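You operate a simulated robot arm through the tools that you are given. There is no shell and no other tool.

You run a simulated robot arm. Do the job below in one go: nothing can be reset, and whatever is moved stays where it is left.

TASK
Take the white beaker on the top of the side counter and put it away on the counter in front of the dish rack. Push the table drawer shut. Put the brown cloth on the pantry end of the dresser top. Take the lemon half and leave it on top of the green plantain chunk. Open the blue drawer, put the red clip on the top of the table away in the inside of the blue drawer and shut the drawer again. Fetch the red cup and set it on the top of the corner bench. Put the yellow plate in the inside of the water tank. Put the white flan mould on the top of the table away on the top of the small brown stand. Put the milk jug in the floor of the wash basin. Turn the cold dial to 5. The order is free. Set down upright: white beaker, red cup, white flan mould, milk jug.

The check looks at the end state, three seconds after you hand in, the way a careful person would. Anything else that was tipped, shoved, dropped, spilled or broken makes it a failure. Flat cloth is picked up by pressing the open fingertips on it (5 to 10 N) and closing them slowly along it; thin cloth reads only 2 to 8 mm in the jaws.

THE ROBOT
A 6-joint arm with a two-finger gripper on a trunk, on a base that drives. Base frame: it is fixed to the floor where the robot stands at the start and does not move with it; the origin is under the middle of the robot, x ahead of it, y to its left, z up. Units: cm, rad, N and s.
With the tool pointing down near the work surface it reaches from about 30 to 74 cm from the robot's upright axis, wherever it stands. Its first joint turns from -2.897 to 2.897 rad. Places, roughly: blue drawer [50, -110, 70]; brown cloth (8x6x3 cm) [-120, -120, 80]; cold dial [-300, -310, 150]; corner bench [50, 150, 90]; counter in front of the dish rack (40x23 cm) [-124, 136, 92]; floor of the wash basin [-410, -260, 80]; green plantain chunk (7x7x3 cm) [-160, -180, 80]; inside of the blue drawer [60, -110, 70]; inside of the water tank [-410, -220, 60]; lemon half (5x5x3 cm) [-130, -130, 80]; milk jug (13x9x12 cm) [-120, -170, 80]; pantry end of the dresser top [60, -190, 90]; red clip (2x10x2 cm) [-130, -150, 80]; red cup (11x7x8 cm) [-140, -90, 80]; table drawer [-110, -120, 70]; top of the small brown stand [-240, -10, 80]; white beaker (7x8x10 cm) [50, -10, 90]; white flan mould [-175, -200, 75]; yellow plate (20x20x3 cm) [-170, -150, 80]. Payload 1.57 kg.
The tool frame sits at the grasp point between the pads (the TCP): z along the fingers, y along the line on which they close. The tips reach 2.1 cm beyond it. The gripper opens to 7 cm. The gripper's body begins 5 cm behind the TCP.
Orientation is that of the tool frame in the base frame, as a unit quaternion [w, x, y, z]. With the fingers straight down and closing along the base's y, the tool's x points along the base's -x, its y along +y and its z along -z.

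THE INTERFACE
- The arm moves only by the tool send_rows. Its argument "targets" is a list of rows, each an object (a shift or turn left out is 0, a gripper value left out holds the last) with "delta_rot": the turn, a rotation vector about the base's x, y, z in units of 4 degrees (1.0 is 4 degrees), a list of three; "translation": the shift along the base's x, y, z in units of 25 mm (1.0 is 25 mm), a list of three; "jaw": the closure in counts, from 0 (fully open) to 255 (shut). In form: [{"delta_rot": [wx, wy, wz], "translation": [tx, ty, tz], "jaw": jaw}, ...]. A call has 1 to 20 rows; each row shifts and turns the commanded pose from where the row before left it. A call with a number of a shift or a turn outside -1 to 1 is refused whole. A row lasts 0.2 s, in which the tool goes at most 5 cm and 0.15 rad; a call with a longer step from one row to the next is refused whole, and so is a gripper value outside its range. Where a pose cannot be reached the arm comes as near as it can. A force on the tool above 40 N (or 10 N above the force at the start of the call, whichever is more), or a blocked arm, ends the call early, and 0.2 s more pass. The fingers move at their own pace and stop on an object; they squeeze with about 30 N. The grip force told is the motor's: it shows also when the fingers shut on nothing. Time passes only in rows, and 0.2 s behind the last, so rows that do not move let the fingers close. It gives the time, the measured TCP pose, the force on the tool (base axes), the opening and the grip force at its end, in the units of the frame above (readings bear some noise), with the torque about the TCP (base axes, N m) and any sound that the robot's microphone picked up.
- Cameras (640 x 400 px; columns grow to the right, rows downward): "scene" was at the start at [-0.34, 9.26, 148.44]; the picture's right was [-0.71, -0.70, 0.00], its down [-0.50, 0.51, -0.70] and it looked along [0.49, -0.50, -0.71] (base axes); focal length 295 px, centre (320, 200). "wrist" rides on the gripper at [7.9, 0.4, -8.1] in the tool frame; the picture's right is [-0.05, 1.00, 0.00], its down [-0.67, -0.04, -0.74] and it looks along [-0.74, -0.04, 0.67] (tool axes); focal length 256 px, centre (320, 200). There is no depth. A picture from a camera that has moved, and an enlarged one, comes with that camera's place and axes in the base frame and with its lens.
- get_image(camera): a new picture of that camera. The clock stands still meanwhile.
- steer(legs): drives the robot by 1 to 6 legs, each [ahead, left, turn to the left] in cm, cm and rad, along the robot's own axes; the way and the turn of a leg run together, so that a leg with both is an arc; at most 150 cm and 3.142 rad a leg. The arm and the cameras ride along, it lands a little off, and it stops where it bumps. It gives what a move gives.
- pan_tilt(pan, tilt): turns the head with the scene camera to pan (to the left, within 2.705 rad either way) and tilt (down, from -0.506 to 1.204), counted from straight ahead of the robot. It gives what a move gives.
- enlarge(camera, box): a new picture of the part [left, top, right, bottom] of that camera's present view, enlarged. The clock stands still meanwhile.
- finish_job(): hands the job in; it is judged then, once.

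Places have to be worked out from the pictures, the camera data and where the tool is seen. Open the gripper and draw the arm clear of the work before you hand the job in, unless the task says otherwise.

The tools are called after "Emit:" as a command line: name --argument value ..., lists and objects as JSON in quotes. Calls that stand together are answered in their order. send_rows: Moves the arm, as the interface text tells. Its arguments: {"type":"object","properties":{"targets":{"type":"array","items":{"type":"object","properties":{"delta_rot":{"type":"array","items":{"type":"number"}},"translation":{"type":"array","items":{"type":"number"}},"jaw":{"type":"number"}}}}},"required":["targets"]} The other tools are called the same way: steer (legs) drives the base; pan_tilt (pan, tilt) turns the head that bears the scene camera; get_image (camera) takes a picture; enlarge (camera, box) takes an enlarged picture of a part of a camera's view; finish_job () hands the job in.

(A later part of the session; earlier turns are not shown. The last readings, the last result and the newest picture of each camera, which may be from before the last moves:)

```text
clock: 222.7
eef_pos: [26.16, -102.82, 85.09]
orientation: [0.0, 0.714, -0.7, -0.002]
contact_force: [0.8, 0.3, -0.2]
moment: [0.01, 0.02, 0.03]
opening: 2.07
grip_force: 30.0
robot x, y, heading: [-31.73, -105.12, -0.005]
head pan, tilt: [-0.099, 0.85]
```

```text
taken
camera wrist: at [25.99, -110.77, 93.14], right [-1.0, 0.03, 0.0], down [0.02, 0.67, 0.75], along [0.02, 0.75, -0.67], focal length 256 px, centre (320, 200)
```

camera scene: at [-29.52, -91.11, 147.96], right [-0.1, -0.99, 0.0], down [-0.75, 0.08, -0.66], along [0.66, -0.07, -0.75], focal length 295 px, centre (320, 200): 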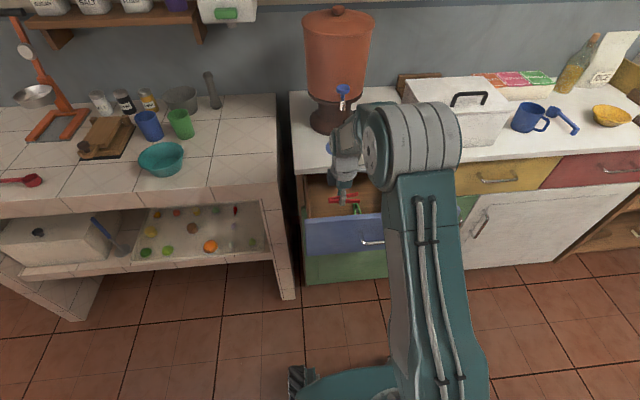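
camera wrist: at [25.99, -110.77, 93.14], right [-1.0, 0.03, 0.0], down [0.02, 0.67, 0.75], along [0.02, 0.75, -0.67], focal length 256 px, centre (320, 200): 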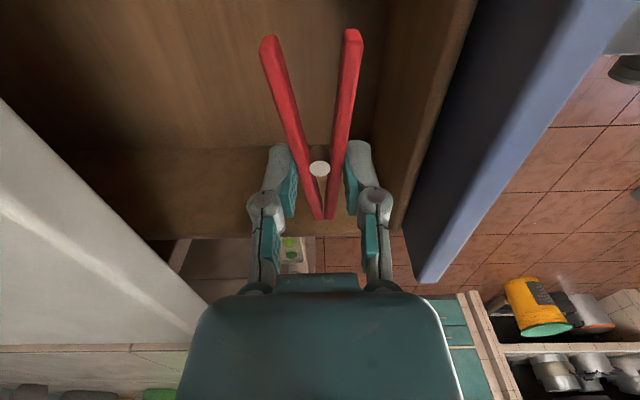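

Clear on all sides. I go on down with finer steps until the clip touches the drawer floor.

Emit:
send_rows --targets '[{"translation": [0, 0, -0.7]}, {"translation": [0, 0, -0.7]}, {"translation": [0, 0, -0.7]}, {"translation": [0, 0, -0.6]}, {"translation": [0, 0, -0.3]}, {}]'

Emit:
send_rows --targets '[{"translation": [0, 0, -0.15]}, {"translation": [0, 0, -0.15]}, {"translation": [0, 0, -0.15]}, {}]'

Emit:
get_image --camera "wrist"

```text
clock: 224.1
eef_pos: [26.19, -102.69, 77.66]
orientation: [-0.001, 0.714, -0.7, -0.002]
contact_force: [0.2, 0.2, -1.1]
moment: [-0.01, 0.01, 0.0]
opening: 2.07
grip_force: 30.3
robot x, y, heading: [-31.48, -105.29, -0.007]
head pan, tilt: [-0.099, 0.85]
```

```text
clock: 225.1
eef_pos: [26.33, -102.87, 76.62]
orientation: [0.0, 0.714, -0.7, -0.001]
contact_force: [-0.9, 0.3, -0.2]
moment: [-0.02, -0.01, -0.05]
opening: 2.07
grip_force: 30.0
robot x, y, heading: [-31.34, -105.29, -0.003]
head pan, tilt: [-0.099, 0.85]
```

```text
taken
camera wrist: at [26.04, -110.69, 84.67], right [-1.0, 0.03, 0.0], down [0.02, 0.67, 0.75], along [0.02, 0.75, -0.67], focal length 256 px, centre (320, 200)
```

wrist: 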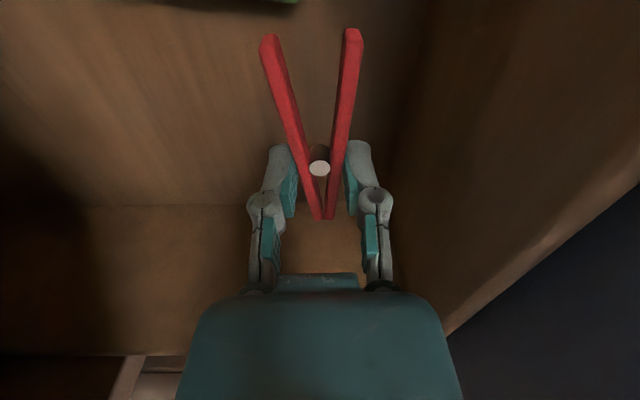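

The floor is at z≈71, so contact comes near TCP 73.3. I continue down.

Emit:
send_rows --targets '[{"translation": [0, 0, -0.3]}, {"translation": [0, 0, -0.3]}, {"translation": [0, 0, -0.2]}, {"translation": [0, 0, -0.15]}, {}]'

Emit:
send_rows --targets '[{"translation": [0, 0, -0.12]}, {"translation": [0, 0, -0.12]}, {"translation": [0, 0, -0.12]}, {}]'

```text
clock: 226.3
eef_pos: [26.23, -102.87, 74.29]
orientation: [0.0, 0.714, -0.7, -0.001]
contact_force: [0.2, -0.1, 0.2]
moment: [0.0, -0.01, 0.0]
opening: 2.04
grip_force: 29.7
robot x, y, heading: [-31.5, -105.61, -0.002]
head pan, tilt: [-0.099, 0.85]
```

```text
clock: 227.3
eef_pos: [26.3, -102.85, 73.27]
orientation: [0.0, 0.714, -0.7, -0.001]
contact_force: [-0.6, 0.2, -0.1]
moment: [0.02, -0.02, -0.01]
opening: 2.05
grip_force: 29.9
robot x, y, heading: [-31.55, -105.82, -0.008]
head pan, tilt: [-0.099, 0.85]
```

Emit:
send_rows --targets '[{"translation": [0, 0, -0.12]}, {"translation": [0, 0, -0.12]}, {"translation": [0, 0, -0.12]}, {}]'

Emit:
get_image --camera "wrist"

```text
clock: 228.3
eef_pos: [26.38, -102.78, 72.6]
orientation: [-0.002, 0.715, -0.699, -0.001]
contact_force: [1.4, 1.6, 15.7]
moment: [-0.83, -0.27, 0.08]
opening: 2.09
grip_force: 29.7
robot x, y, heading: [-31.36, -105.4, -0.007]
head pan, tilt: [-0.099, 0.85]
```

```text
taken
camera wrist: at [26.1, -110.76, 80.53], right [-1.0, 0.03, 0.0], down [0.02, 0.67, 0.75], along [0.02, 0.75, -0.67], focal length 256 px, centre (320, 200)
```

wrist: 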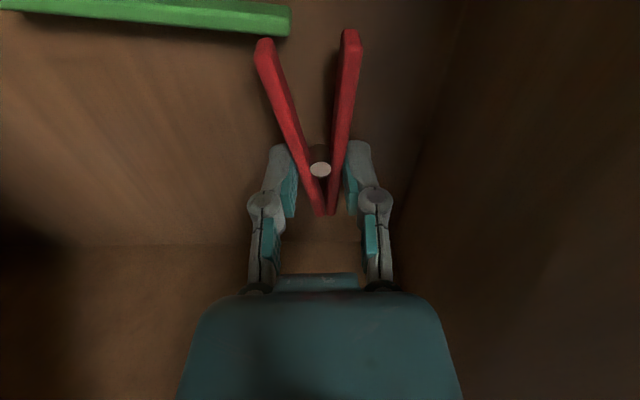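

Contact (16 N). I unload a touch, open slowly, and lift straight out.

Emit:
send_rows --targets '[{"translation": [0, 0, 0.05]}, {"jaw": 165}, {"jaw": 150}, {"jaw": 135}, {"jaw": 120}, {"jaw": 110}, {}, {"translation": [0, 0, 0.3]}, {"translation": [0, 0, 0.5]}, {"translation": [0, 0, 0.8]}, {"translation": [0, 0, 0.8]}, {"translation": [0, 0, 0.8]}, {"translation": [0, 0, 0.8]}, {}]'

Emit:
get_image --camera "wrist"

```text
clock: 231.3
eef_pos: [26.17, -102.89, 82.41]
orientation: [0.0, 0.715, -0.7, -0.001]
contact_force: [1.0, 1.2, 0.6]
moment: [-0.01, -0.01, 0.01]
opening: 4.01
grip_force: 0.1
robot x, y, heading: [-31.34, -105.33, -0.008]
head pan, tilt: [-0.099, 0.85]
```

```text
taken
camera wrist: at [25.86, -110.76, 90.4], right [-1.0, 0.03, 0.0], down [0.02, 0.67, 0.75], along [0.02, 0.75, -0.67], focal length 256 px, centre (320, 200)
```

wrist: 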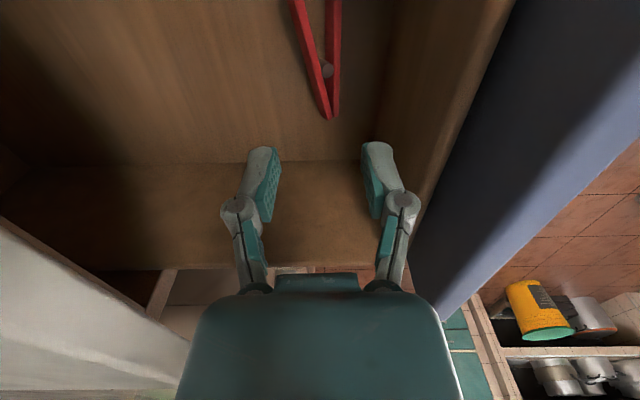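

The clip lies in the drawer. I raise the arm out, back the robot off and prepare to push the drawer shut by its handle.

Emit:
send_rows --targets '[{"translation": [0, 0, 0.9]}, {"translation": [0, 0, 0.9]}, {"translation": [0, 0, 0.9]}, {"translation": [0, 0, 0.9]}, {"translation": [0, 0, 0.9]}, {"translation": [0, 0, 0.9]}, {"translation": [0, 0, 0.9]}, {"translation": [0, 0, 0.9]}, {"translation": [0, 0, 0.9]}, {"translation": [-0.8, 0, 0], "jaw": 255}, {"translation": [-0.9, 0, 0]}, {"translation": [-0.9, 0, 0]}, {"translation": [-0.9, 0, 0]}, {"translation": [-0.9, 0, 0]}, {}]'

Emit:
steer --legs '[[-13, 0, 0]]'

Emit:
send_rows --targets '[{"delta_rot": [0, 0, -1], "translation": [0.2, -0.2, 0]}, {"delta_rot": [0, 0, -1], "translation": [0.2, -0.2, 0]}, {"delta_rot": [0, 0, -1], "translation": [0.2, -0.2, 0]}, {"delta_rot": [0, 0, -1], "translation": [0.2, -0.2, 0]}, {"delta_rot": [0, 0, -1], "translation": [0.2, -0.2, 0]}, {"delta_rot": [0, 0, -1], "translation": [0.2, -0.2, 0]}, {"delta_rot": [0, 0, -1], "translation": [0.2, -0.2, 0]}, {"delta_rot": [0, 0, -1], "translation": [0.2, -0.2, 0]}, {"delta_rot": [0, 0, -1], "translation": [0.2, -0.2, 0]}, {"delta_rot": [0, 0, -1], "translation": [0.2, -0.2, 0]}, {"delta_rot": [0, 0, -1], "translation": [0.2, -0.2, 0]}, {"delta_rot": [0, 0, -1], "translation": [0.2, -0.2, 0]}, {"delta_rot": [0, 0, -1], "translation": [0.2, -0.2, 0]}, {"delta_rot": [0, 0, -1], "translation": [0.2, -0.2, 0]}, {"delta_rot": [0, 0, -1], "translation": [0, -0.2, 0]}, {"delta_rot": [0, 0, -1], "translation": [0, -0.2, 0]}, {"delta_rot": [0, 0, -1], "translation": [0, -0.2, 0]}, {"delta_rot": [0, 0, -1], "translation": [0, -0.2, 0]}, {"delta_rot": [0, 0, -1], "translation": [0, -0.2, 0]}, {"delta_rot": [0, 0, -1], "translation": [0, -0.2, 0]}]'

Emit:
get_image --camera "scene"

```text
clock: 234.5
eef_pos: [15.07, -102.77, 102.86]
orientation: [0.0, 0.714, -0.7, -0.001]
contact_force: [-0.2, 0.1, 1.1]
moment: [-0.02, 0.03, 0.02]
opening: 0.0
grip_force: 28.9
robot x, y, heading: [-31.7, -105.79, -0.002]
head pan, tilt: [-0.099, 0.85]
```

```text
clock: 235.8
eef_pos: [2.27, -102.79, 102.97]
orientation: [0.001, 0.715, -0.699, -0.002]
contact_force: [-0.9, -0.1, -0.7]
moment: [0.01, -0.01, -0.01]
opening: 0.03
grip_force: 28.7
robot x, y, heading: [-44.26, -105.53, 0.0]
head pan, tilt: [-0.099, 0.85]
```

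```text
clock: 240.0
eef_pos: [9.34, -112.91, 102.89]
orientation: [0.0, -0.097, 0.995, 0.0]
contact_force: [-0.2, -0.4, 0.2]
moment: [0.0, 0.02, 0.02]
opening: 0.03
grip_force: 28.4
robot x, y, heading: [-44.3, -105.25, -0.006]
head pan, tilt: [-0.099, 0.85]
```

```text
taken
camera scene: at [-42.45, -91.11, 147.97], right [-0.1, -0.99, 0.0], down [-0.75, 0.08, -0.66], along [0.66, -0.07, -0.75], focal length 295 px, centre (320, 200)
```

scene: 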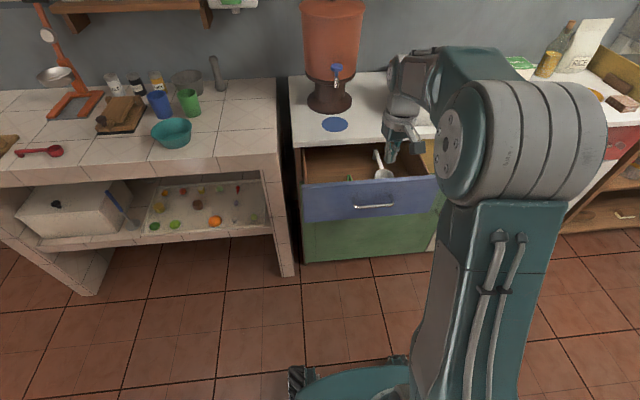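

Fingers closed; I finish the yaw, tilt the tool 24° forward and descend in front of the handle.

Emit:
steer --legs '[[-4, 0, 0]]'

Emit:
send_rows --targets '[{"delta_rot": [0, 0, -1], "translation": [0, 0, -0.4]}, {"delta_rot": [0, 0, -1], "translation": [0, 0, -0.4]}, {"delta_rot": [0, 0, -0.8], "translation": [0, 0, -0.4]}, {"delta_rot": [0, -1, 0], "translation": [0, 0, -0.6]}, {"delta_rot": [0, -1, 0], "translation": [0, 0, -0.6]}, {"delta_rot": [0, -1, 0], "translation": [0, 0, -0.8]}, {"delta_rot": [0, -1, 0], "translation": [0, 0, -0.8]}, {"delta_rot": [0, -1, 0], "translation": [0, 0, -0.8]}, {"delta_rot": [0, -1, 0], "translation": [0, 0, -0.8]}, {"translation": [0, 0, -0.9]}, {"translation": [0, 0, -0.9]}, {"translation": [0, 0, -0.9]}, {"translation": [0, 0, -0.9]}, {"translation": [0, 0, -0.3]}, {}]'

Emit:
get_image --camera "wrist"

Emit:
get_image --camera "scene"

```text
clock: 240.9
eef_pos: [5.35, -112.84, 102.9]
orientation: [0.001, -0.098, 0.995, 0.0]
contact_force: [-0.3, 0.2, -0.2]
moment: [-0.05, -0.01, 0.01]
opening: 0.0
grip_force: 28.5
robot x, y, heading: [-48.6, -104.9, -0.003]
head pan, tilt: [-0.099, 0.85]
```

```text
clock: 244.1
eef_pos: [5.22, -112.8, 79.21]
orientation: [0.21, -0.001, 0.978, 0.0]
contact_force: [0.8, 0.0, 0.2]
moment: [0.01, 0.02, 0.02]
opening: 0.02
grip_force: 28.7
robot x, y, heading: [-48.52, -105.3, -0.005]
head pan, tilt: [-0.099, 0.85]
```

```text
taken
camera wrist: at [-5.35, -112.33, 83.36], right [0.05, 1.0, 0.02], down [0.3, -0.04, 0.95], along [0.95, -0.04, -0.31], focal length 256 px, centre (320, 200)
```

wrist: 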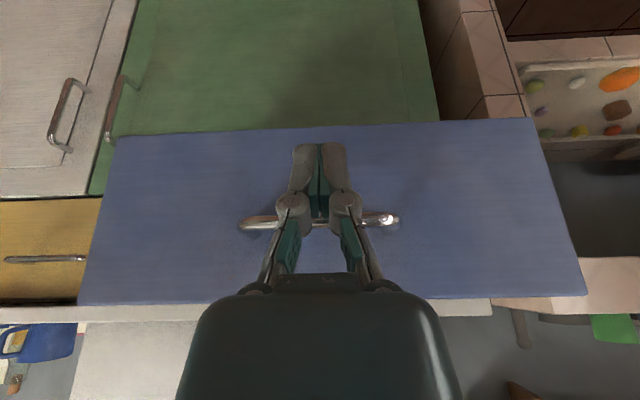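

```text
taken
camera scene: at [-46.5, -91.1, 147.97], right [-0.1, -0.99, 0.0], down [-0.75, 0.08, -0.66], along [0.66, -0.07, -0.75], focal length 295 px, centre (320, 200)
```

scene: 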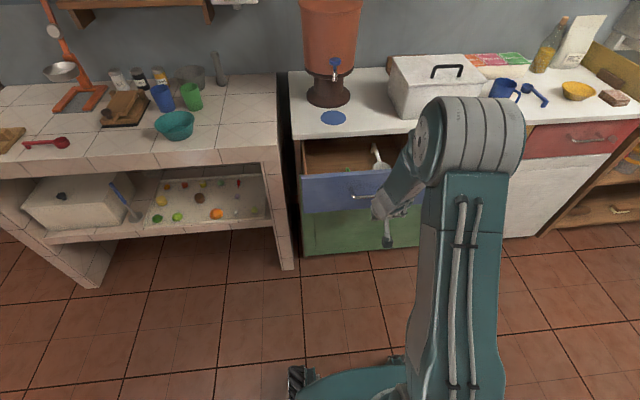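

The bar is level with the finger. I push it forward slowly.

Emit:
send_rows --targets '[{"translation": [0.4, 0, 0]}, {"translation": [0.4, 0, 0]}, {"translation": [0.4, 0, 0]}, {"translation": [0.4, 0, 0]}, {"translation": [0.3, 0, 0]}, {"translation": [0.3, 0, 0]}, {"translation": [0.3, 0, 0]}, {"translation": [0.3, 0, 0]}, {"translation": [0.3, 0, 0]}, {"translation": [0.3, 0, 0]}, {"translation": [0.3, 0, 0]}, {"translation": [0.3, 0, 0]}, {"translation": [0.3, 0, 0]}, {"translation": [0.3, 0, 0]}, {"translation": [0.3, 0, 0]}, {"translation": [0.3, 0, 0]}, {}]'

Emit:
get_image --camera "scene"

Emit:
get_image --camera "wrist"

```text
clock: 247.7
eef_pos: [18.18, -112.73, 79.16]
orientation: [0.209, 0.0, 0.978, 0.0]
contact_force: [-2.1, 0.2, -1.0]
moment: [0.0, -0.02, 0.03]
opening: 0.0
grip_force: 28.4
robot x, y, heading: [-48.06, -105.17, -0.006]
head pan, tilt: [-0.099, 0.85]
```

```text
taken
camera scene: at [-46.45, -91.11, 147.97], right [-0.1, -0.99, 0.0], down [-0.75, 0.08, -0.66], along [0.66, -0.07, -0.75], focal length 295 px, centre (320, 200)
```

scene: 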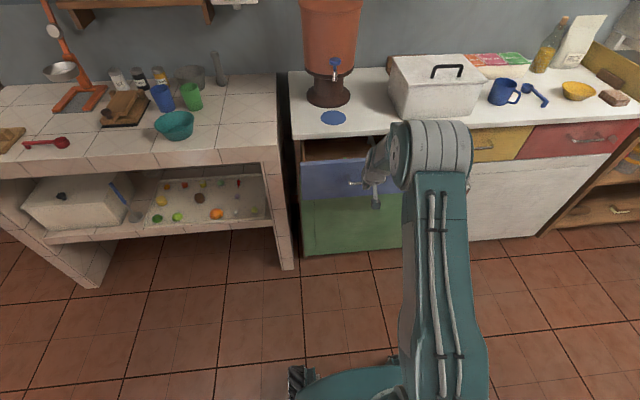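

```text
taken
camera wrist: at [7.7, -112.28, 83.2], right [0.05, 1.0, 0.02], down [0.3, -0.04, 0.95], along [0.95, -0.04, -0.31], focal length 256 px, centre (320, 200)
```

wrist: 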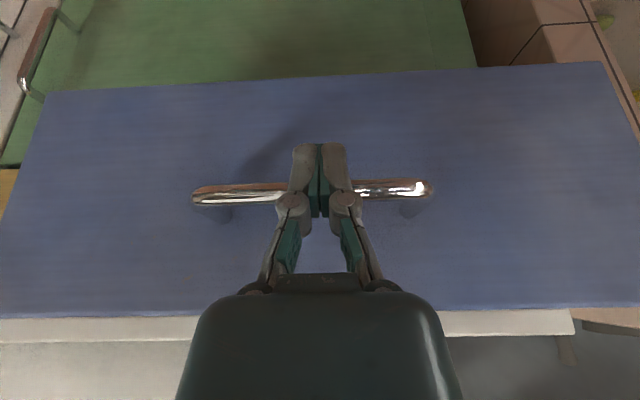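

The drawer is sliding in. I continue until the arm or drawer stops.

Emit:
send_rows --targets '[{"translation": [0.3, 0, 0]}, {"translation": [0.3, 0, 0]}, {"translation": [0.3, 0, 0]}, {"translation": [0.3, 0, 0]}, {"translation": [0.3, 0, 0]}, {"translation": [0.3, 0, 0]}, {"translation": [0.3, 0, 0]}, {"translation": [0.3, 0, 0]}, {"translation": [0.3, 0, 0]}, {"translation": [0.3, 0, 0]}, {}]'

Emit:
get_image --camera "wrist"

```text
clock: 250.1
eef_pos: [25.68, -112.79, 78.97]
orientation: [0.208, 0.0, 0.978, 0.0]
contact_force: [-1.1, 0.5, 0.2]
moment: [-0.03, 0.0, 0.0]
opening: 0.0
grip_force: 28.2
robot x, y, heading: [-48.52, -105.5, -0.004]
head pan, tilt: [-0.099, 0.85]
```

```text
taken
camera wrist: at [15.1, -112.28, 83.19], right [0.05, 1.0, 0.02], down [0.3, -0.04, 0.95], along [0.95, -0.04, -0.31], focal length 256 px, centre (320, 200)
```

wrist: 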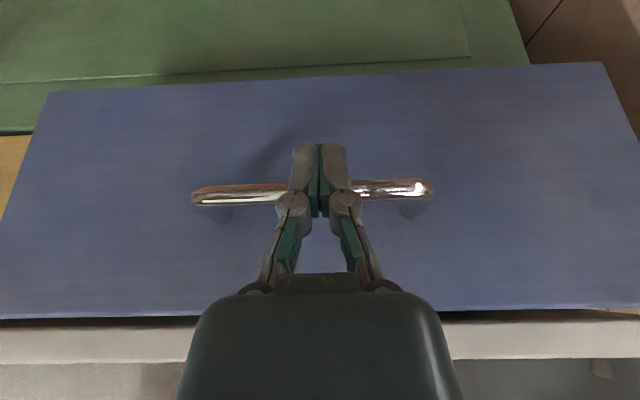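

Emit:
send_rows --targets '[{"translation": [0.2, 0, 0]}, {"translation": [0.2, 0, 0]}, {"translation": [0.2, 0, 0]}, {"translation": [0.2, 0, 0]}, {"translation": [0.2, 0, 0]}, {"translation": [0.2, 0, 0]}, {"translation": [0.2, 0, 0]}, {"translation": [0.2, 0, 0]}, {"translation": [0.2, 0, 0]}, {"translation": [0.2, 0, 0]}, {"translation": [0.2, 0, 0]}, {"translation": [0.2, 0, 0]}, {}]'

Emit:
get_image --camera "wrist"

```text
clock: 252.9
eef_pos: [31.54, -112.87, 78.84]
orientation: [0.206, 0.0, 0.979, 0.001]
contact_force: [-22.6, -0.2, -5.1]
moment: [-0.07, 0.08, 0.02]
opening: 0.62
grip_force: 28.2
robot x, y, heading: [-48.51, -105.72, -0.004]
head pan, tilt: [-0.099, 0.85]
```

```text
taken
camera wrist: at [21.07, -112.4, 83.08], right [0.05, 1.0, 0.02], down [0.31, -0.04, 0.95], along [0.95, -0.04, -0.31], focal length 256 px, centre (320, 200)
```

wrist: 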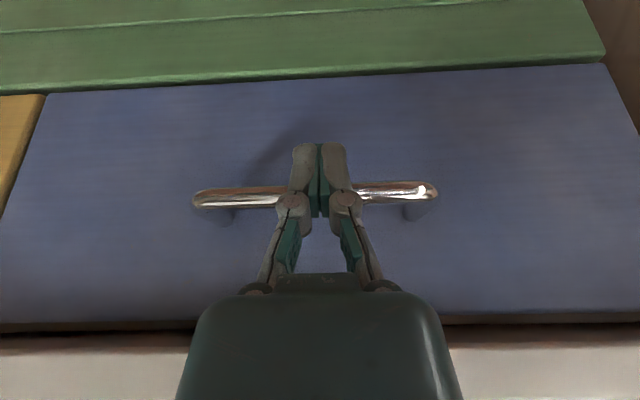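

Force is rising (23 N). I push slightly more to make sure it is fully shut.

Emit:
send_rows --targets '[{"translation": [0.1, 0, 0]}, {"translation": [0.1, 0, 0]}, {"translation": [0.1, 0, 0]}, {"translation": [0.1, 0, 0]}, {}]'

Emit:
send_rows --targets '[{"translation": [-0.8, 0, 0]}, {"translation": [-0.9, 0, 0]}, {"translation": [-0.9, 0, 0]}, {"translation": [-0.9, 0, 0]}, {"translation": [-0.9, 0, 0.5]}, {"translation": [-0.5, 0, 1], "delta_rot": [0, 1, 0]}, {"translation": [0, 0, 1], "delta_rot": [0, 1, 0]}, {"translation": [0, 0, 1], "delta_rot": [0, 1, 0]}, {"translation": [0, 0, 1], "delta_rot": [0, 1, 0]}, {"translation": [0, 0, 1], "delta_rot": [0, 1, 0]}, {"translation": [0, 0, 1], "delta_rot": [0, 1, 0]}, {"translation": [0, 0, 1], "jaw": 0}, {"translation": [0, 0, 1]}, {"translation": [0, 0, 1]}, {}]'

Emit:
get_image --camera "scene"

Emit:
get_image --camera "wrist"

```text
clock: 253.2
eef_pos: [31.57, -112.84, 78.84]
orientation: [0.203, 0.0, 0.979, 0.0]
contact_force: [-1.2, 0.4, -0.4]
moment: [0.02, 0.01, 0.02]
opening: 0.0
grip_force: 28.6
robot x, y, heading: [-48.29, -105.35, -0.004]
head pan, tilt: [-0.099, 0.85]
stopped in row 1: the force on the tool passed its limit at 43 N (the readings are from after the stop); the commanded pose is now the measured one
```

```text
clock: 256.4
eef_pos: [19.35, -112.96, 102.55]
orientation: [-0.005, 0.0, 1.0, 0.0]
contact_force: [0.0, 1.4, 0.0]
moment: [0.02, 0.01, -0.03]
opening: 6.99
grip_force: 0.0
robot x, y, heading: [-48.26, -105.54, -0.006]
head pan, tilt: [-0.099, 0.85]
```

```text
taken
camera scene: at [-46.47, -91.1, 147.97], right [-0.1, -0.99, 0.0], down [-0.75, 0.08, -0.66], along [0.66, -0.07, -0.75], focal length 295 px, centre (320, 200)
```

scene: 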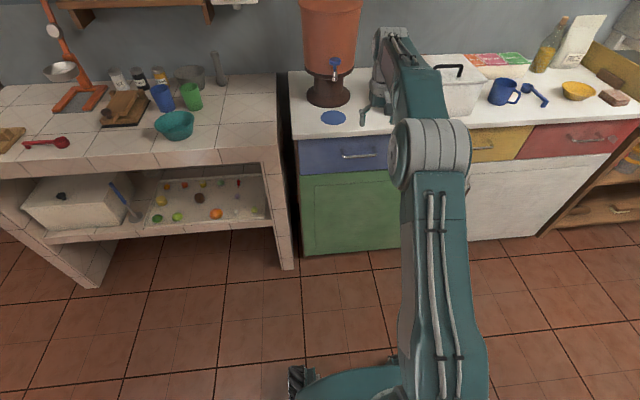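

```text
taken
camera wrist: at [11.51, -112.53, 110.67], right [0.05, 1.0, 0.0], down [0.67, -0.04, 0.74], along [0.74, -0.04, -0.67], focal length 256 px, centre (320, 200)
```

wrist: 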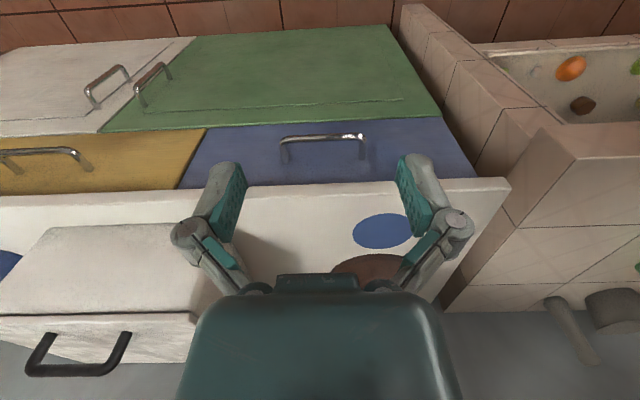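

The blue drawer is flush and shut. Next the red cup: I retract the arm, turn to the table and move opposite the cup.

Emit:
send_rows --targets '[{"translation": [-0.9, 0, 0]}, {"translation": [-0.9, 0, 0]}, {"translation": [-0.9, 0, 0]}, {"translation": [-0.9, 0, 0]}, {"translation": [-0.9, 0, 0.2]}, {"translation": [-0.9, 0, 0.2]}, {"translation": [-0.9, 0, 0.2]}, {}]'

Emit:
steer --legs '[[0, 0, 3.14], [0, -15, 0]]'

Emit:
pan_tilt --pan -0.2 --tilt 0.75

Emit:
get_image --camera "scene"

Emit:
get_image --camera "wrist"

```text
clock: 258.2
eef_pos: [3.57, -112.73, 104.24]
orientation: [-0.005, 0.0, 1.0, -0.001]
contact_force: [0.0, 0.1, 0.4]
moment: [-0.04, -0.01, 0.02]
opening: 6.97
grip_force: 0.0
robot x, y, heading: [-48.78, -105.3, -0.006]
head pan, tilt: [-0.099, 0.85]
```

```text
clock: 267.3
eef_pos: [-103.42, -91.78, 104.23]
orientation: [-0.001, 0.997, 0.078, 0.005]
contact_force: [-0.4, 0.1, 0.5]
moment: [-0.01, 0.04, 0.0]
opening: 7.01
grip_force: 0.2
robot x, y, heading: [-51.21, -90.82, -2.985]
head pan, tilt: [-0.099, 0.85]
```

```text
clock: 268.0
eef_pos: [-103.44, -91.64, 104.37]
orientation: [0.0, 0.997, 0.079, 0.004]
contact_force: [-1.1, -0.1, 0.9]
moment: [0.01, 0.0, -0.02]
opening: 7.02
grip_force: 0.0
robot x, y, heading: [-50.61, -90.84, -2.988]
head pan, tilt: [-0.201, 0.75]
```

```text
taken
camera scene: at [-50.95, -105.69, 148.72], right [0.05, 1.0, 0.0], down [0.68, -0.03, -0.73], along [-0.73, 0.04, -0.68], focal length 295 px, centre (320, 200)
```

scene: 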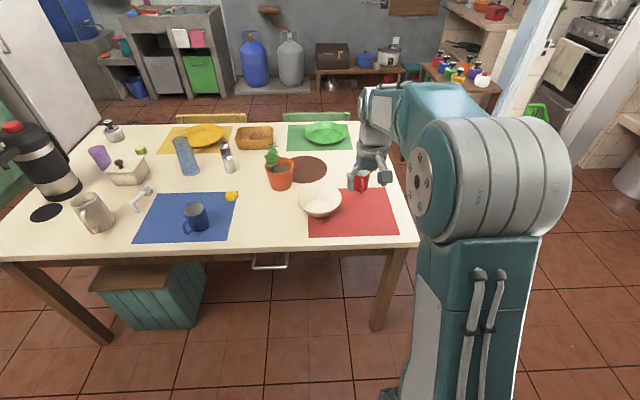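

```text
taken
camera wrist: at [-95.59, -90.82, 112.41], right [0.11, -0.99, 0.0], down [-0.67, -0.07, 0.74], along [-0.74, -0.08, -0.67], focal length 256 px, centre (320, 200)
```

wrist: 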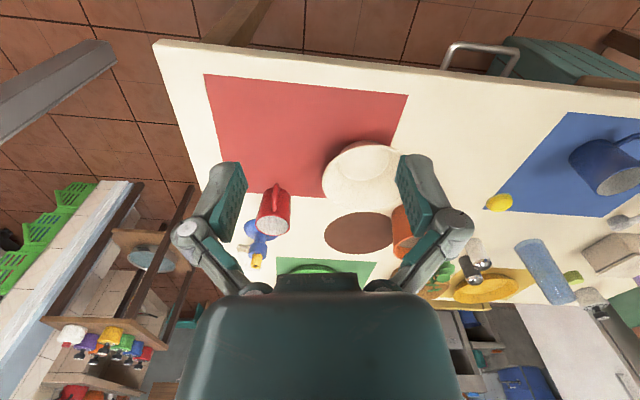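

The cup stands at about (-137,-86) with its handle towards me (+x). I straighten the heading and drive closer.

Emit:
steer --legs '[[0, 0, -0.15], [24, 0, 0]]'

Emit:
get_image --camera "wrist"

Emit:
get_image --camera "scene"

```text
clock: 270.4
eef_pos: [-126.93, -83.19, 104.38]
orientation: [0.002, 1.0, 0.001, 0.004]
contact_force: [-0.6, 0.3, 1.1]
moment: [-0.01, 0.0, 0.01]
opening: 7.0
grip_force: 0.0
robot x, y, heading: [-74.91, -90.83, 3.144]
head pan, tilt: [-0.201, 0.75]
```

```text
taken
camera wrist: at [-119.15, -83.51, 112.4], right [-0.05, -1.0, 0.0], down [-0.67, 0.04, 0.74], along [-0.74, 0.04, -0.67], focal length 256 px, centre (320, 200)
```

wrist: 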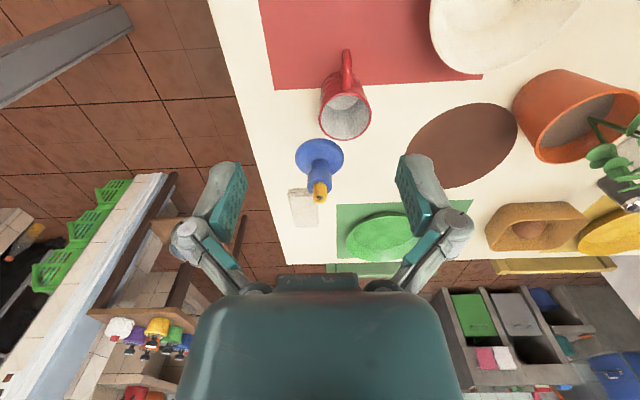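

```text
taken
camera scene: at [-77.29, -104.83, 148.77], right [0.2, 0.98, 0.0], down [0.67, -0.14, -0.73], along [-0.72, 0.15, -0.68], focal length 295 px, centre (320, 200)
```

scene: 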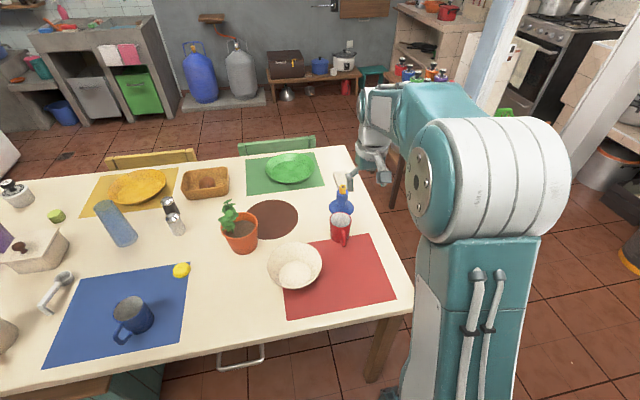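

Rim centre is at (-136.4,-85.8), z≈83. I go over the right-hand (+y) wall with the jaw at 4 cm and descend to check alignment.

Emit:
send_rows --targets '[{"translation": [-0.8, 0.06, 0], "jaw": 110}, {"translation": [-1, 0.06, 0]}, {"translation": [-1, 0.06, 0]}, {"translation": [-1, 0.06, -0.5]}, {"translation": [0, 0, -0.8]}, {"translation": [0, 0, -0.8]}, {"translation": [0, 0, -0.8]}, {"translation": [0, 0, -0.8]}, {"translation": [0, 0, -0.8]}, {}]'

Emit:
get_image --camera "wrist"

Emit:
enlarge --camera "scene" --box '[270, 150, 430, 270]'

```text
clock: 272.6
eef_pos: [-136.34, -82.55, 92.98]
orientation: [0.002, 1.0, 0.001, 0.005]
contact_force: [0.0, 0.1, 0.4]
moment: [0.0, 0.0, 0.01]
opening: 3.99
grip_force: 0.1
robot x, y, heading: [-74.7, -90.89, 3.146]
head pan, tilt: [-0.201, 0.75]
```

```text
taken
camera wrist: at [-128.55, -82.84, 101.13], right [-0.05, -1.0, 0.0], down [-0.67, 0.04, 0.74], along [-0.74, 0.04, -0.67], focal length 256 px, centre (320, 200)
```

wrist: 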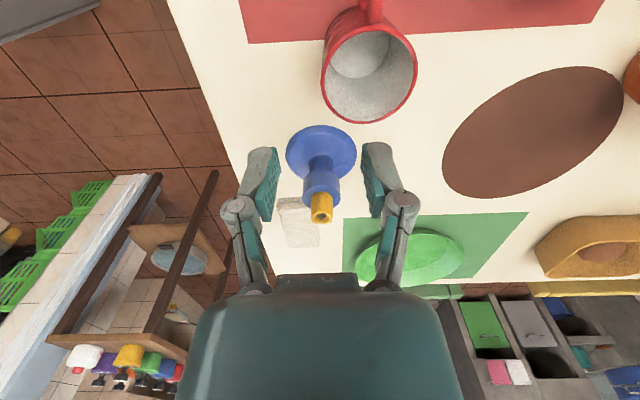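

```text
3.33 times, centred on (350, 210) of scene
camera zoom: at [-77.35, -104.82, 148.77], right [0.2, 0.98, 0.0], down [0.67, -0.14, -0.73], along [-0.72, 0.15, -0.68], focal length 983 px, centre (220, 167)
```

zoom: 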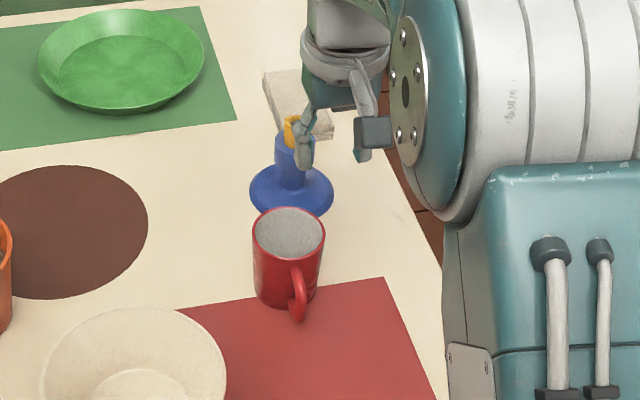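

Rim wall is between the fingers (outer face y≈-82.5, TCP −82.55). I descend to z≈82 and close.

Emit:
send_rows --targets '[{"translation": [0.08, -0.06, -0.8]}, {"translation": [0, 0, -0.8]}, {"translation": [0, 0, -0.8]}, {"translation": [0, 0, -0.8]}, {"translation": [0, 0, -0.7]}, {"translation": [0, 0, -0.4]}, {}]'

Emit:
get_image --camera "wrist"

```text
clock: 274.2
eef_pos: [-136.15, -82.72, 82.32]
orientation: [0.002, 1.0, 0.002, 0.004]
contact_force: [0.7, 0.0, 0.0]
moment: [0.01, 0.03, -0.03]
opening: 3.97
grip_force: 0.1
robot x, y, heading: [-75.16, -90.89, 3.142]
head pan, tilt: [-0.201, 0.75]
```

```text
taken
camera wrist: at [-128.26, -82.99, 90.46], right [-0.05, -1.0, 0.0], down [-0.67, 0.04, 0.74], along [-0.74, 0.04, -0.67], focal length 256 px, centre (320, 200)
```

wrist: 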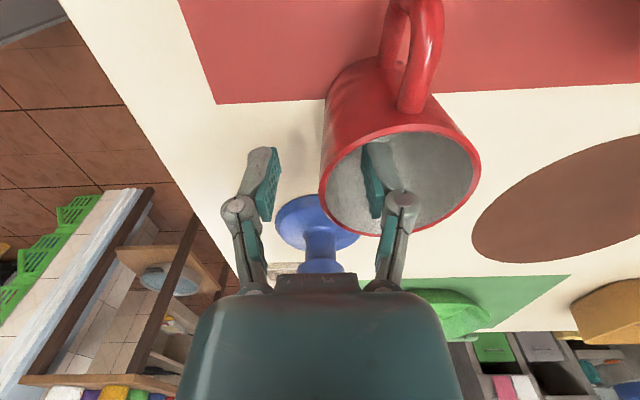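

The inner finger is in the cup and the wall is centred. I close.

Emit:
send_rows --targets '[{"jaw": 150}, {"jaw": 185}, {"jaw": 215}, {"jaw": 255}, {}, {}, {"translation": [0, 0, 0.2]}, {"translation": [0, 0, 0.3]}, {"translation": [0, 0, 0.4]}, {"translation": [0, 0, 0.5]}, {}]'

Emit:
get_image --camera "wrist"

```text
clock: 276.6
eef_pos: [-136.31, -82.8, 85.78]
orientation: [0.002, 1.0, 0.001, 0.003]
contact_force: [0.3, 0.6, -1.3]
moment: [0.03, -0.03, -0.05]
opening: 0.59
grip_force: 29.7
robot x, y, heading: [-74.85, -90.86, 3.141]
head pan, tilt: [-0.201, 0.75]
```

```text
taken
camera wrist: at [-128.38, -83.1, 93.92], right [-0.05, -1.0, 0.0], down [-0.67, 0.04, 0.74], along [-0.74, 0.04, -0.67], focal length 256 px, centre (320, 200)
```

wrist: 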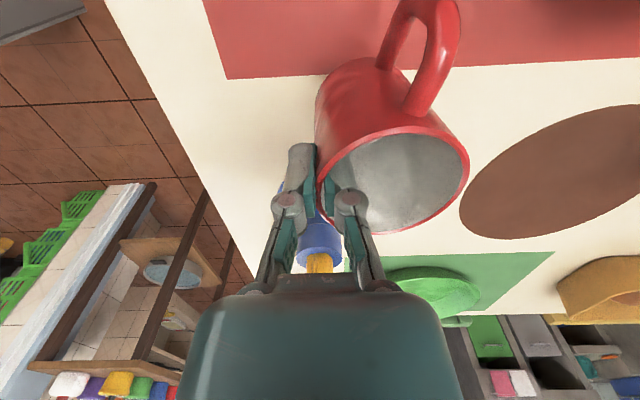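

The cup hangs upright. I lift, draw it in, and drive to the corner bench.

Emit:
send_rows --targets '[{"translation": [0, 0, 0.7]}, {"translation": [0, 0, 0.9]}, {"translation": [0, 0, 0.9]}, {"translation": [0, 0, 0.9]}, {"translation": [0, 0, 0.9]}, {"translation": [0, 0, 0.9]}, {"translation": [0, 0, 0.9]}, {"translation": [0.3, 0, 0.9]}, {"translation": [0.7, 0, 0.9]}, {"translation": [0.9, 0, 0.9]}, {"translation": [0.9, 0, 0.5]}, {"translation": [0.9, 0, 0]}, {"translation": [0.9, 0, 0]}, {"translation": [0.9, 0, 0]}, {}]'

Emit:
steer --legs '[[-40, 0, 0], [0, 0, -1.57]]'

Emit:
pan_tilt --pan 0.0 --tilt 0.5

Emit:
get_image --camera "scene"

Emit:
get_image --camera "wrist"

```text
clock: 279.8
eef_pos: [-122.69, -82.61, 109.14]
orientation: [0.001, 1.0, 0.001, 0.003]
contact_force: [0.9, 0.2, -1.9]
moment: [0.06, 0.01, -0.01]
opening: 0.59
grip_force: 29.7
robot x, y, heading: [-75.08, -90.72, 3.141]
head pan, tilt: [-0.201, 0.75]
```

```text
clock: 286.2
eef_pos: [-24.71, -43.03, 109.08]
orientation: [-0.004, -0.7, 0.715, -0.001]
contact_force: [0.1, -0.1, -1.6]
moment: [-0.03, -0.04, 0.0]
opening: 0.6
grip_force: 30.1
robot x, y, heading: [-34.31, -90.48, 1.553]
head pan, tilt: [-0.201, 0.75]
```

```text
clock: 287.0
eef_pos: [-24.67, -42.98, 108.98]
orientation: [-0.004, -0.699, 0.715, -0.001]
contact_force: [-0.2, 0.9, -2.1]
moment: [0.0, 0.02, 0.02]
opening: 0.61
grip_force: 29.7
robot x, y, heading: [-34.31, -91.05, 1.547]
head pan, tilt: [0.0, 0.499]
```

```text
taken
camera scene: at [-49.52, -87.32, 150.96], right [1.0, -0.02, 0.0], down [-0.01, -0.48, -0.88], along [0.02, 0.88, -0.48], focal length 295 px, centre (320, 200)
```

scene: 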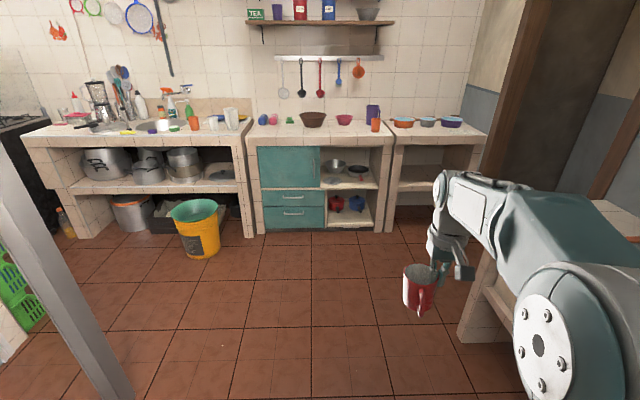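

```text
taken
camera wrist: at [-25.33, -50.84, 117.15], right [-1.0, 0.07, 0.0], down [0.05, 0.67, 0.74], along [0.05, 0.74, -0.67], focal length 256 px, centre (320, 200)
```

wrist: 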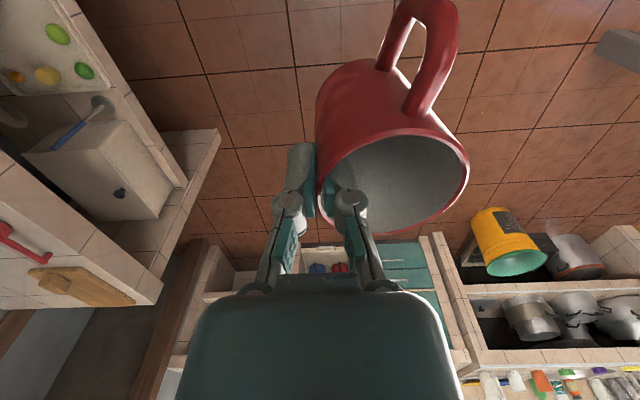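

The way is clear. I drive ahead and then right to stand before the corner bench.

Emit:
steer --legs '[[150, 0, 0], [3, -42, 0]]'

Emit:
pan_tilt --pan -0.3 --tilt 0.75

Emit:
get_image --camera "scene"

Emit:
get_image --camera "wrist"

```text
clock: 296.6
eef_pos: [25.57, 106.61, 109.1]
orientation: [-0.003, -0.68, 0.733, -0.003]
contact_force: [-0.6, 0.2, -0.9]
moment: [-0.01, -0.08, -0.01]
opening: 0.59
grip_force: 30.1
robot x, y, heading: [14.11, 59.45, 1.493]
head pan, tilt: [0.0, 0.499]
```

```text
clock: 297.4
eef_pos: [26.02, 106.61, 108.98]
orientation: [-0.003, -0.679, 0.734, -0.001]
contact_force: [0.2, -0.6, -0.4]
moment: [0.03, -0.03, -0.04]
opening: 0.61
grip_force: 30.0
robot x, y, heading: [14.16, 59.57, 1.493]
head pan, tilt: [-0.3, 0.75]
```

```text
taken
camera scene: at [1.05, 62.34, 148.77], right [0.93, -0.37, 0.0], down [-0.25, -0.63, -0.73], along [0.27, 0.68, -0.68], focal length 295 px, centre (320, 200)
```

scene: 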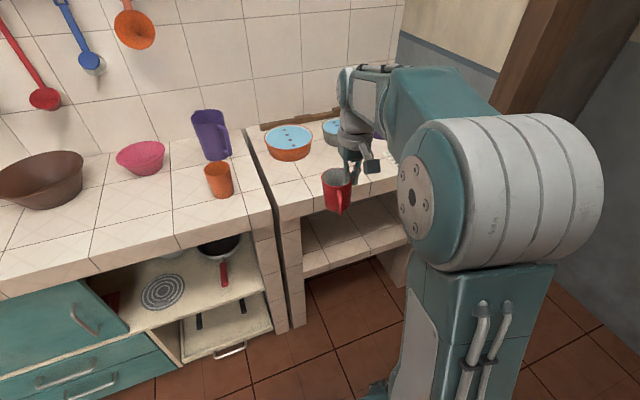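

```text
taken
camera wrist: at [24.92, 98.79, 117.16], right [-0.99, 0.13, 0.0], down [0.09, 0.67, 0.74], along [0.09, 0.73, -0.67], focal length 256 px, centre (320, 200)
```

wrist: 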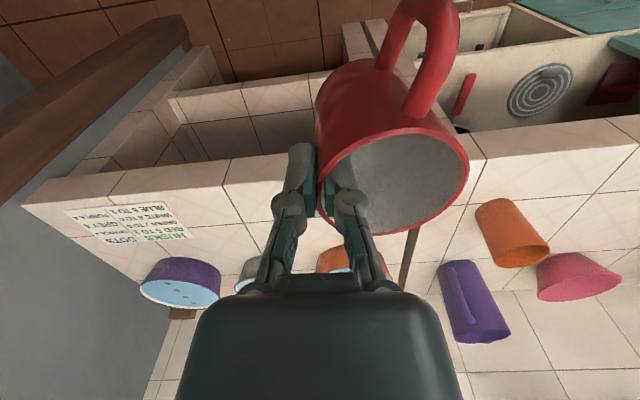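

There is a written note on the bench. I enlarge it, as it may concern the dials.

Emit:
enlarge --camera "wrist" --box '[50, 190, 210, 260]'

Emit:
enlarge --camera "scene" --box '[250, 80, 430, 240]'

```text
4.00 times, centred on (130, 225) of wrist
camera zoom: at [24.92, 98.79, 117.16], right [-0.99, 0.13, 0.0], down [0.09, 0.67, 0.74], along [0.09, 0.73, -0.67], focal length 1024 px, centre (1080, 100)
```

zoom: 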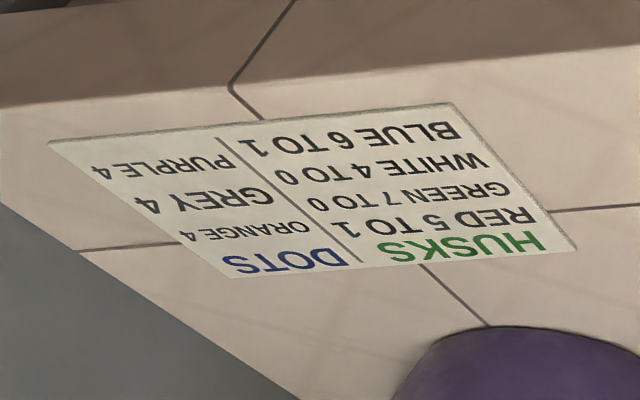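

```text
2.50 times, centred on (340, 160) of scene
camera zoom: at [1.05, 62.34, 148.77], right [0.93, -0.37, 0.0], down [-0.25, -0.63, -0.73], along [0.27, 0.68, -0.68], focal length 737 px, centre (270, 300)
```

zoom: 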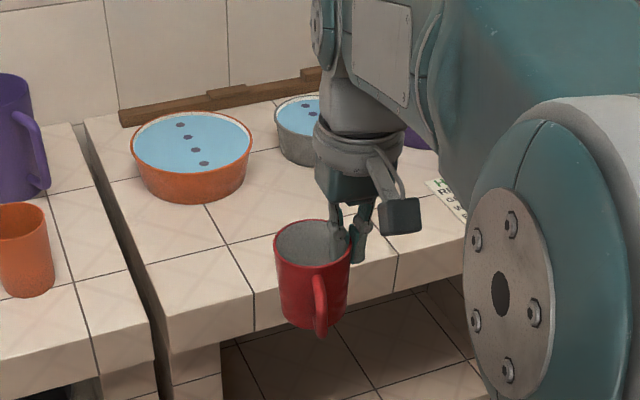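

The note only concerns husks and dots, nothing for this job. The free spot on the bench is around (36,129.5), in front of the bowls. I drive 12 cm closer.

Emit:
steer --legs '[[12, 0, 0]]'

Emit:
send_rows --targets '[{"translation": [0.8, 0.3, 0]}, {"translation": [0.8, 0.4, 0]}, {"translation": [0.8, 0.4, 0]}, {"translation": [0.8, 0.4, 0]}, {"translation": [0.8, 0.4, 0]}, {"translation": [0.8, 0.4, 0]}, {}]'

Emit:
get_image --camera "wrist"

Emit:
get_image --camera "scene"

```text
clock: 298.7
eef_pos: [27.15, 118.59, 109.09]
orientation: [-0.003, -0.679, 0.735, -0.002]
contact_force: [0.7, -0.2, -1.5]
moment: [0.02, -0.04, 0.02]
opening: 0.58
grip_force: 30.3
robot x, y, heading: [15.14, 71.92, 1.491]
head pan, tilt: [-0.3, 0.75]
```

```text
clock: 300.3
eef_pos: [39.14, 124.18, 109.07]
orientation: [-0.005, -0.679, 0.734, -0.001]
contact_force: [-0.2, -0.2, -0.8]
moment: [0.0, -0.03, -0.02]
opening: 0.59
grip_force: 30.4
robot x, y, heading: [14.63, 71.55, 1.484]
head pan, tilt: [-0.3, 0.75]
```

```text
taken
camera wrist: at [38.05, 116.39, 117.14], right [-0.99, 0.13, 0.0], down [0.09, 0.67, 0.74], along [0.09, 0.73, -0.67], focal length 256 px, centre (320, 200)
```

wrist: 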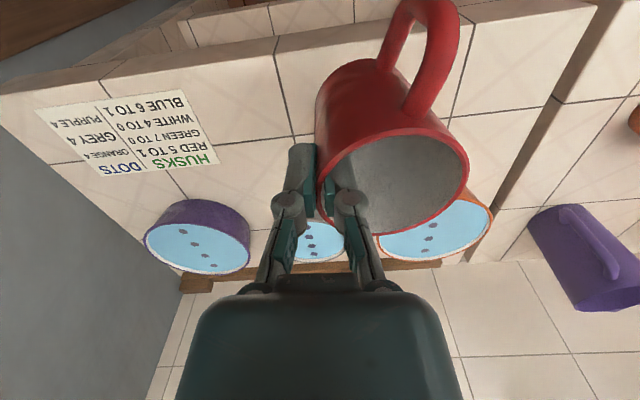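

```text
taken
camera scene: at [2.26, 74.54, 148.78], right [0.93, -0.37, 0.0], down [-0.25, -0.63, -0.73], along [0.27, 0.68, -0.68], focal length 295 px, centre (320, 200)
```

scene: 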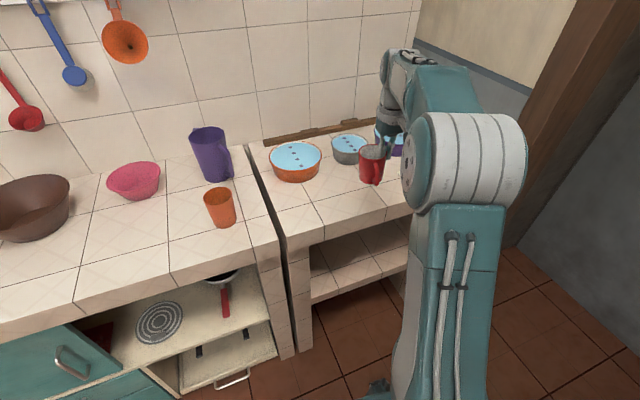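

The spot is clear: bench front edge y≈122, orange bowl front ≈141. I move to TCP (39.1,131.3) and descend.

Emit:
send_rows --targets '[{"translation": [0, 0.7, 0]}, {"translation": [0, 0.7, 0]}, {"translation": [0, 0.7, -0.2]}, {"translation": [0, 0.7, -0.5]}, {"translation": [0, 0, -0.7]}, {"translation": [0, 0, -0.7]}, {"translation": [0, 0, -0.7]}, {"translation": [0, 0, -0.6]}, {}]'

Emit:
get_image --camera "wrist"

Emit:
enlarge --camera "scene" --box '[250, 80, 430, 240]'

```text
clock: 302.3
eef_pos: [38.97, 131.43, 100.59]
orientation: [-0.004, -0.679, 0.735, -0.001]
contact_force: [0.0, -0.1, -1.5]
moment: [0.0, -0.05, 0.02]
opening: 0.59
grip_force: 30.6
robot x, y, heading: [15.36, 71.36, 1.487]
head pan, tilt: [-0.3, 0.75]
```

```text
taken
camera wrist: at [37.99, 123.59, 108.61], right [-0.99, 0.13, 0.0], down [0.09, 0.67, 0.74], along [0.09, 0.73, -0.67], focal length 256 px, centre (320, 200)
```

wrist: 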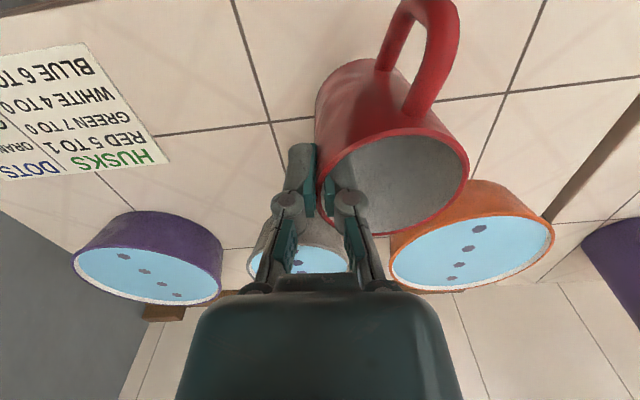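

```text
2.50 times, centred on (340, 160) of scene
camera zoom: at [2.26, 74.58, 148.78], right [0.93, -0.37, 0.0], down [-0.25, -0.63, -0.73], along [0.27, 0.68, -0.68], focal length 737 px, centre (270, 300)
```

zoom: 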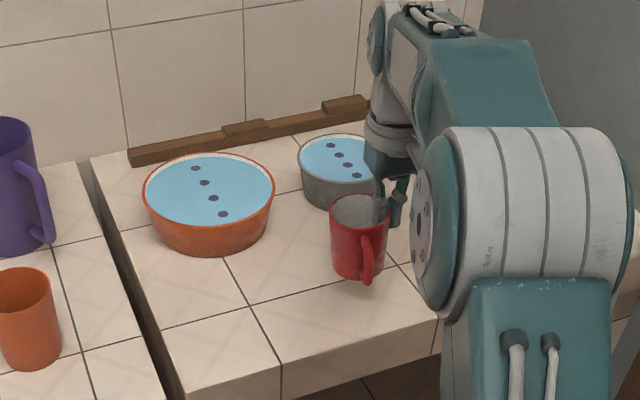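

Good clearance on all sides. Fine steps down to contact.

Emit:
send_rows --targets '[{"translation": [0, 0, -0.2]}, {"translation": [0, 0, -0.2]}, {"translation": [0, 0, -0.2]}, {"translation": [0, 0, -0.15]}, {}]'

Emit:
send_rows --targets '[{"translation": [0, 0, -0.12]}, {"translation": [0, 0, -0.12]}, {"translation": [0, 0, -0.12]}, {}]'

```text
clock: 303.5
eef_pos: [39.05, 131.38, 98.54]
orientation: [-0.006, -0.68, 0.734, -0.001]
contact_force: [-0.9, 0.6, -2.6]
moment: [-0.02, -0.06, 0.02]
opening: 0.61
grip_force: 29.8
robot x, y, heading: [15.08, 71.77, 1.491]
head pan, tilt: [-0.3, 0.75]
```

```text
clock: 304.5
eef_pos: [39.19, 131.27, 97.78]
orientation: [-0.005, -0.679, 0.735, 0.0]
contact_force: [-0.2, -0.4, -2.3]
moment: [-0.01, -0.05, 0.02]
opening: 0.6
grip_force: 29.8
robot x, y, heading: [14.82, 71.78, 1.489]
head pan, tilt: [-0.3, 0.75]
```

Emit:
send_rows --targets '[{"translation": [0, 0, -0.12]}, {"translation": [0, 0, -0.12]}, {"translation": [0, 0, -0.12]}, {}]'

Emit:
enlarge --camera "scene" --box '[290, 120, 430, 240]'

```text
clock: 305.5
eef_pos: [39.23, 131.4, 96.85]
orientation: [-0.004, -0.679, 0.734, -0.001]
contact_force: [0.8, -0.2, -2.7]
moment: [0.02, -0.05, 0.01]
opening: 0.6
grip_force: 29.8
robot x, y, heading: [15.48, 71.69, 1.486]
head pan, tilt: [-0.3, 0.75]
```

```text
3.33 times, centred on (360, 180) of scene
camera zoom: at [2.26, 74.58, 148.78], right [0.93, -0.37, 0.0], down [-0.25, -0.63, -0.73], along [0.27, 0.68, -0.68], focal length 983 px, centre (187, 267)
```

zoom: 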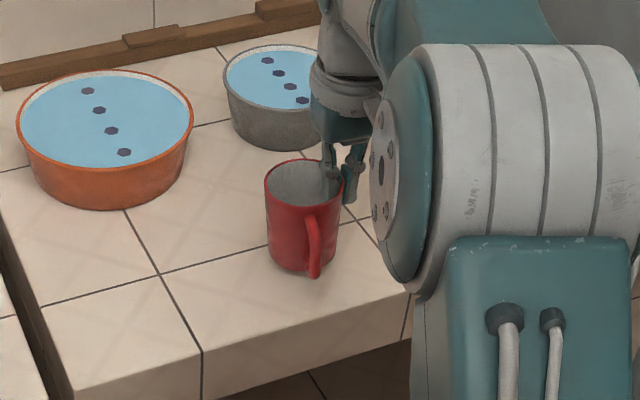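

Not yet in contact. I continue in small steps.

Emit:
send_rows --targets '[{"translation": [0, 0, -0.12]}, {"translation": [0, 0, -0.12]}, {"translation": [0, 0, -0.12]}, {}]'

```text
clock: 306.5
eef_pos: [39.22, 131.33, 96.04]
orientation: [-0.005, -0.679, 0.734, 0.0]
contact_force: [0.1, 0.2, -2.5]
moment: [0.05, -0.06, 0.0]
opening: 0.61
grip_force: 30.2
robot x, y, heading: [14.96, 71.45, 1.49]
head pan, tilt: [-0.3, 0.75]
```

Emit:
send_rows --targets '[{"translation": [0, 0, -0.12]}, {"translation": [0, 0, -0.12]}, {"translation": [0, 0, -0.12]}, {}]'

```text
clock: 307.5
eef_pos: [39.32, 131.36, 95.19]
orientation: [-0.002, -0.679, 0.734, 0.001]
contact_force: [7.7, -4.1, 22.7]
moment: [0.2, 0.5, 0.13]
opening: 0.57
grip_force: 30.1
robot x, y, heading: [14.74, 71.74, 1.49]
head pan, tilt: [-0.3, 0.75]
```

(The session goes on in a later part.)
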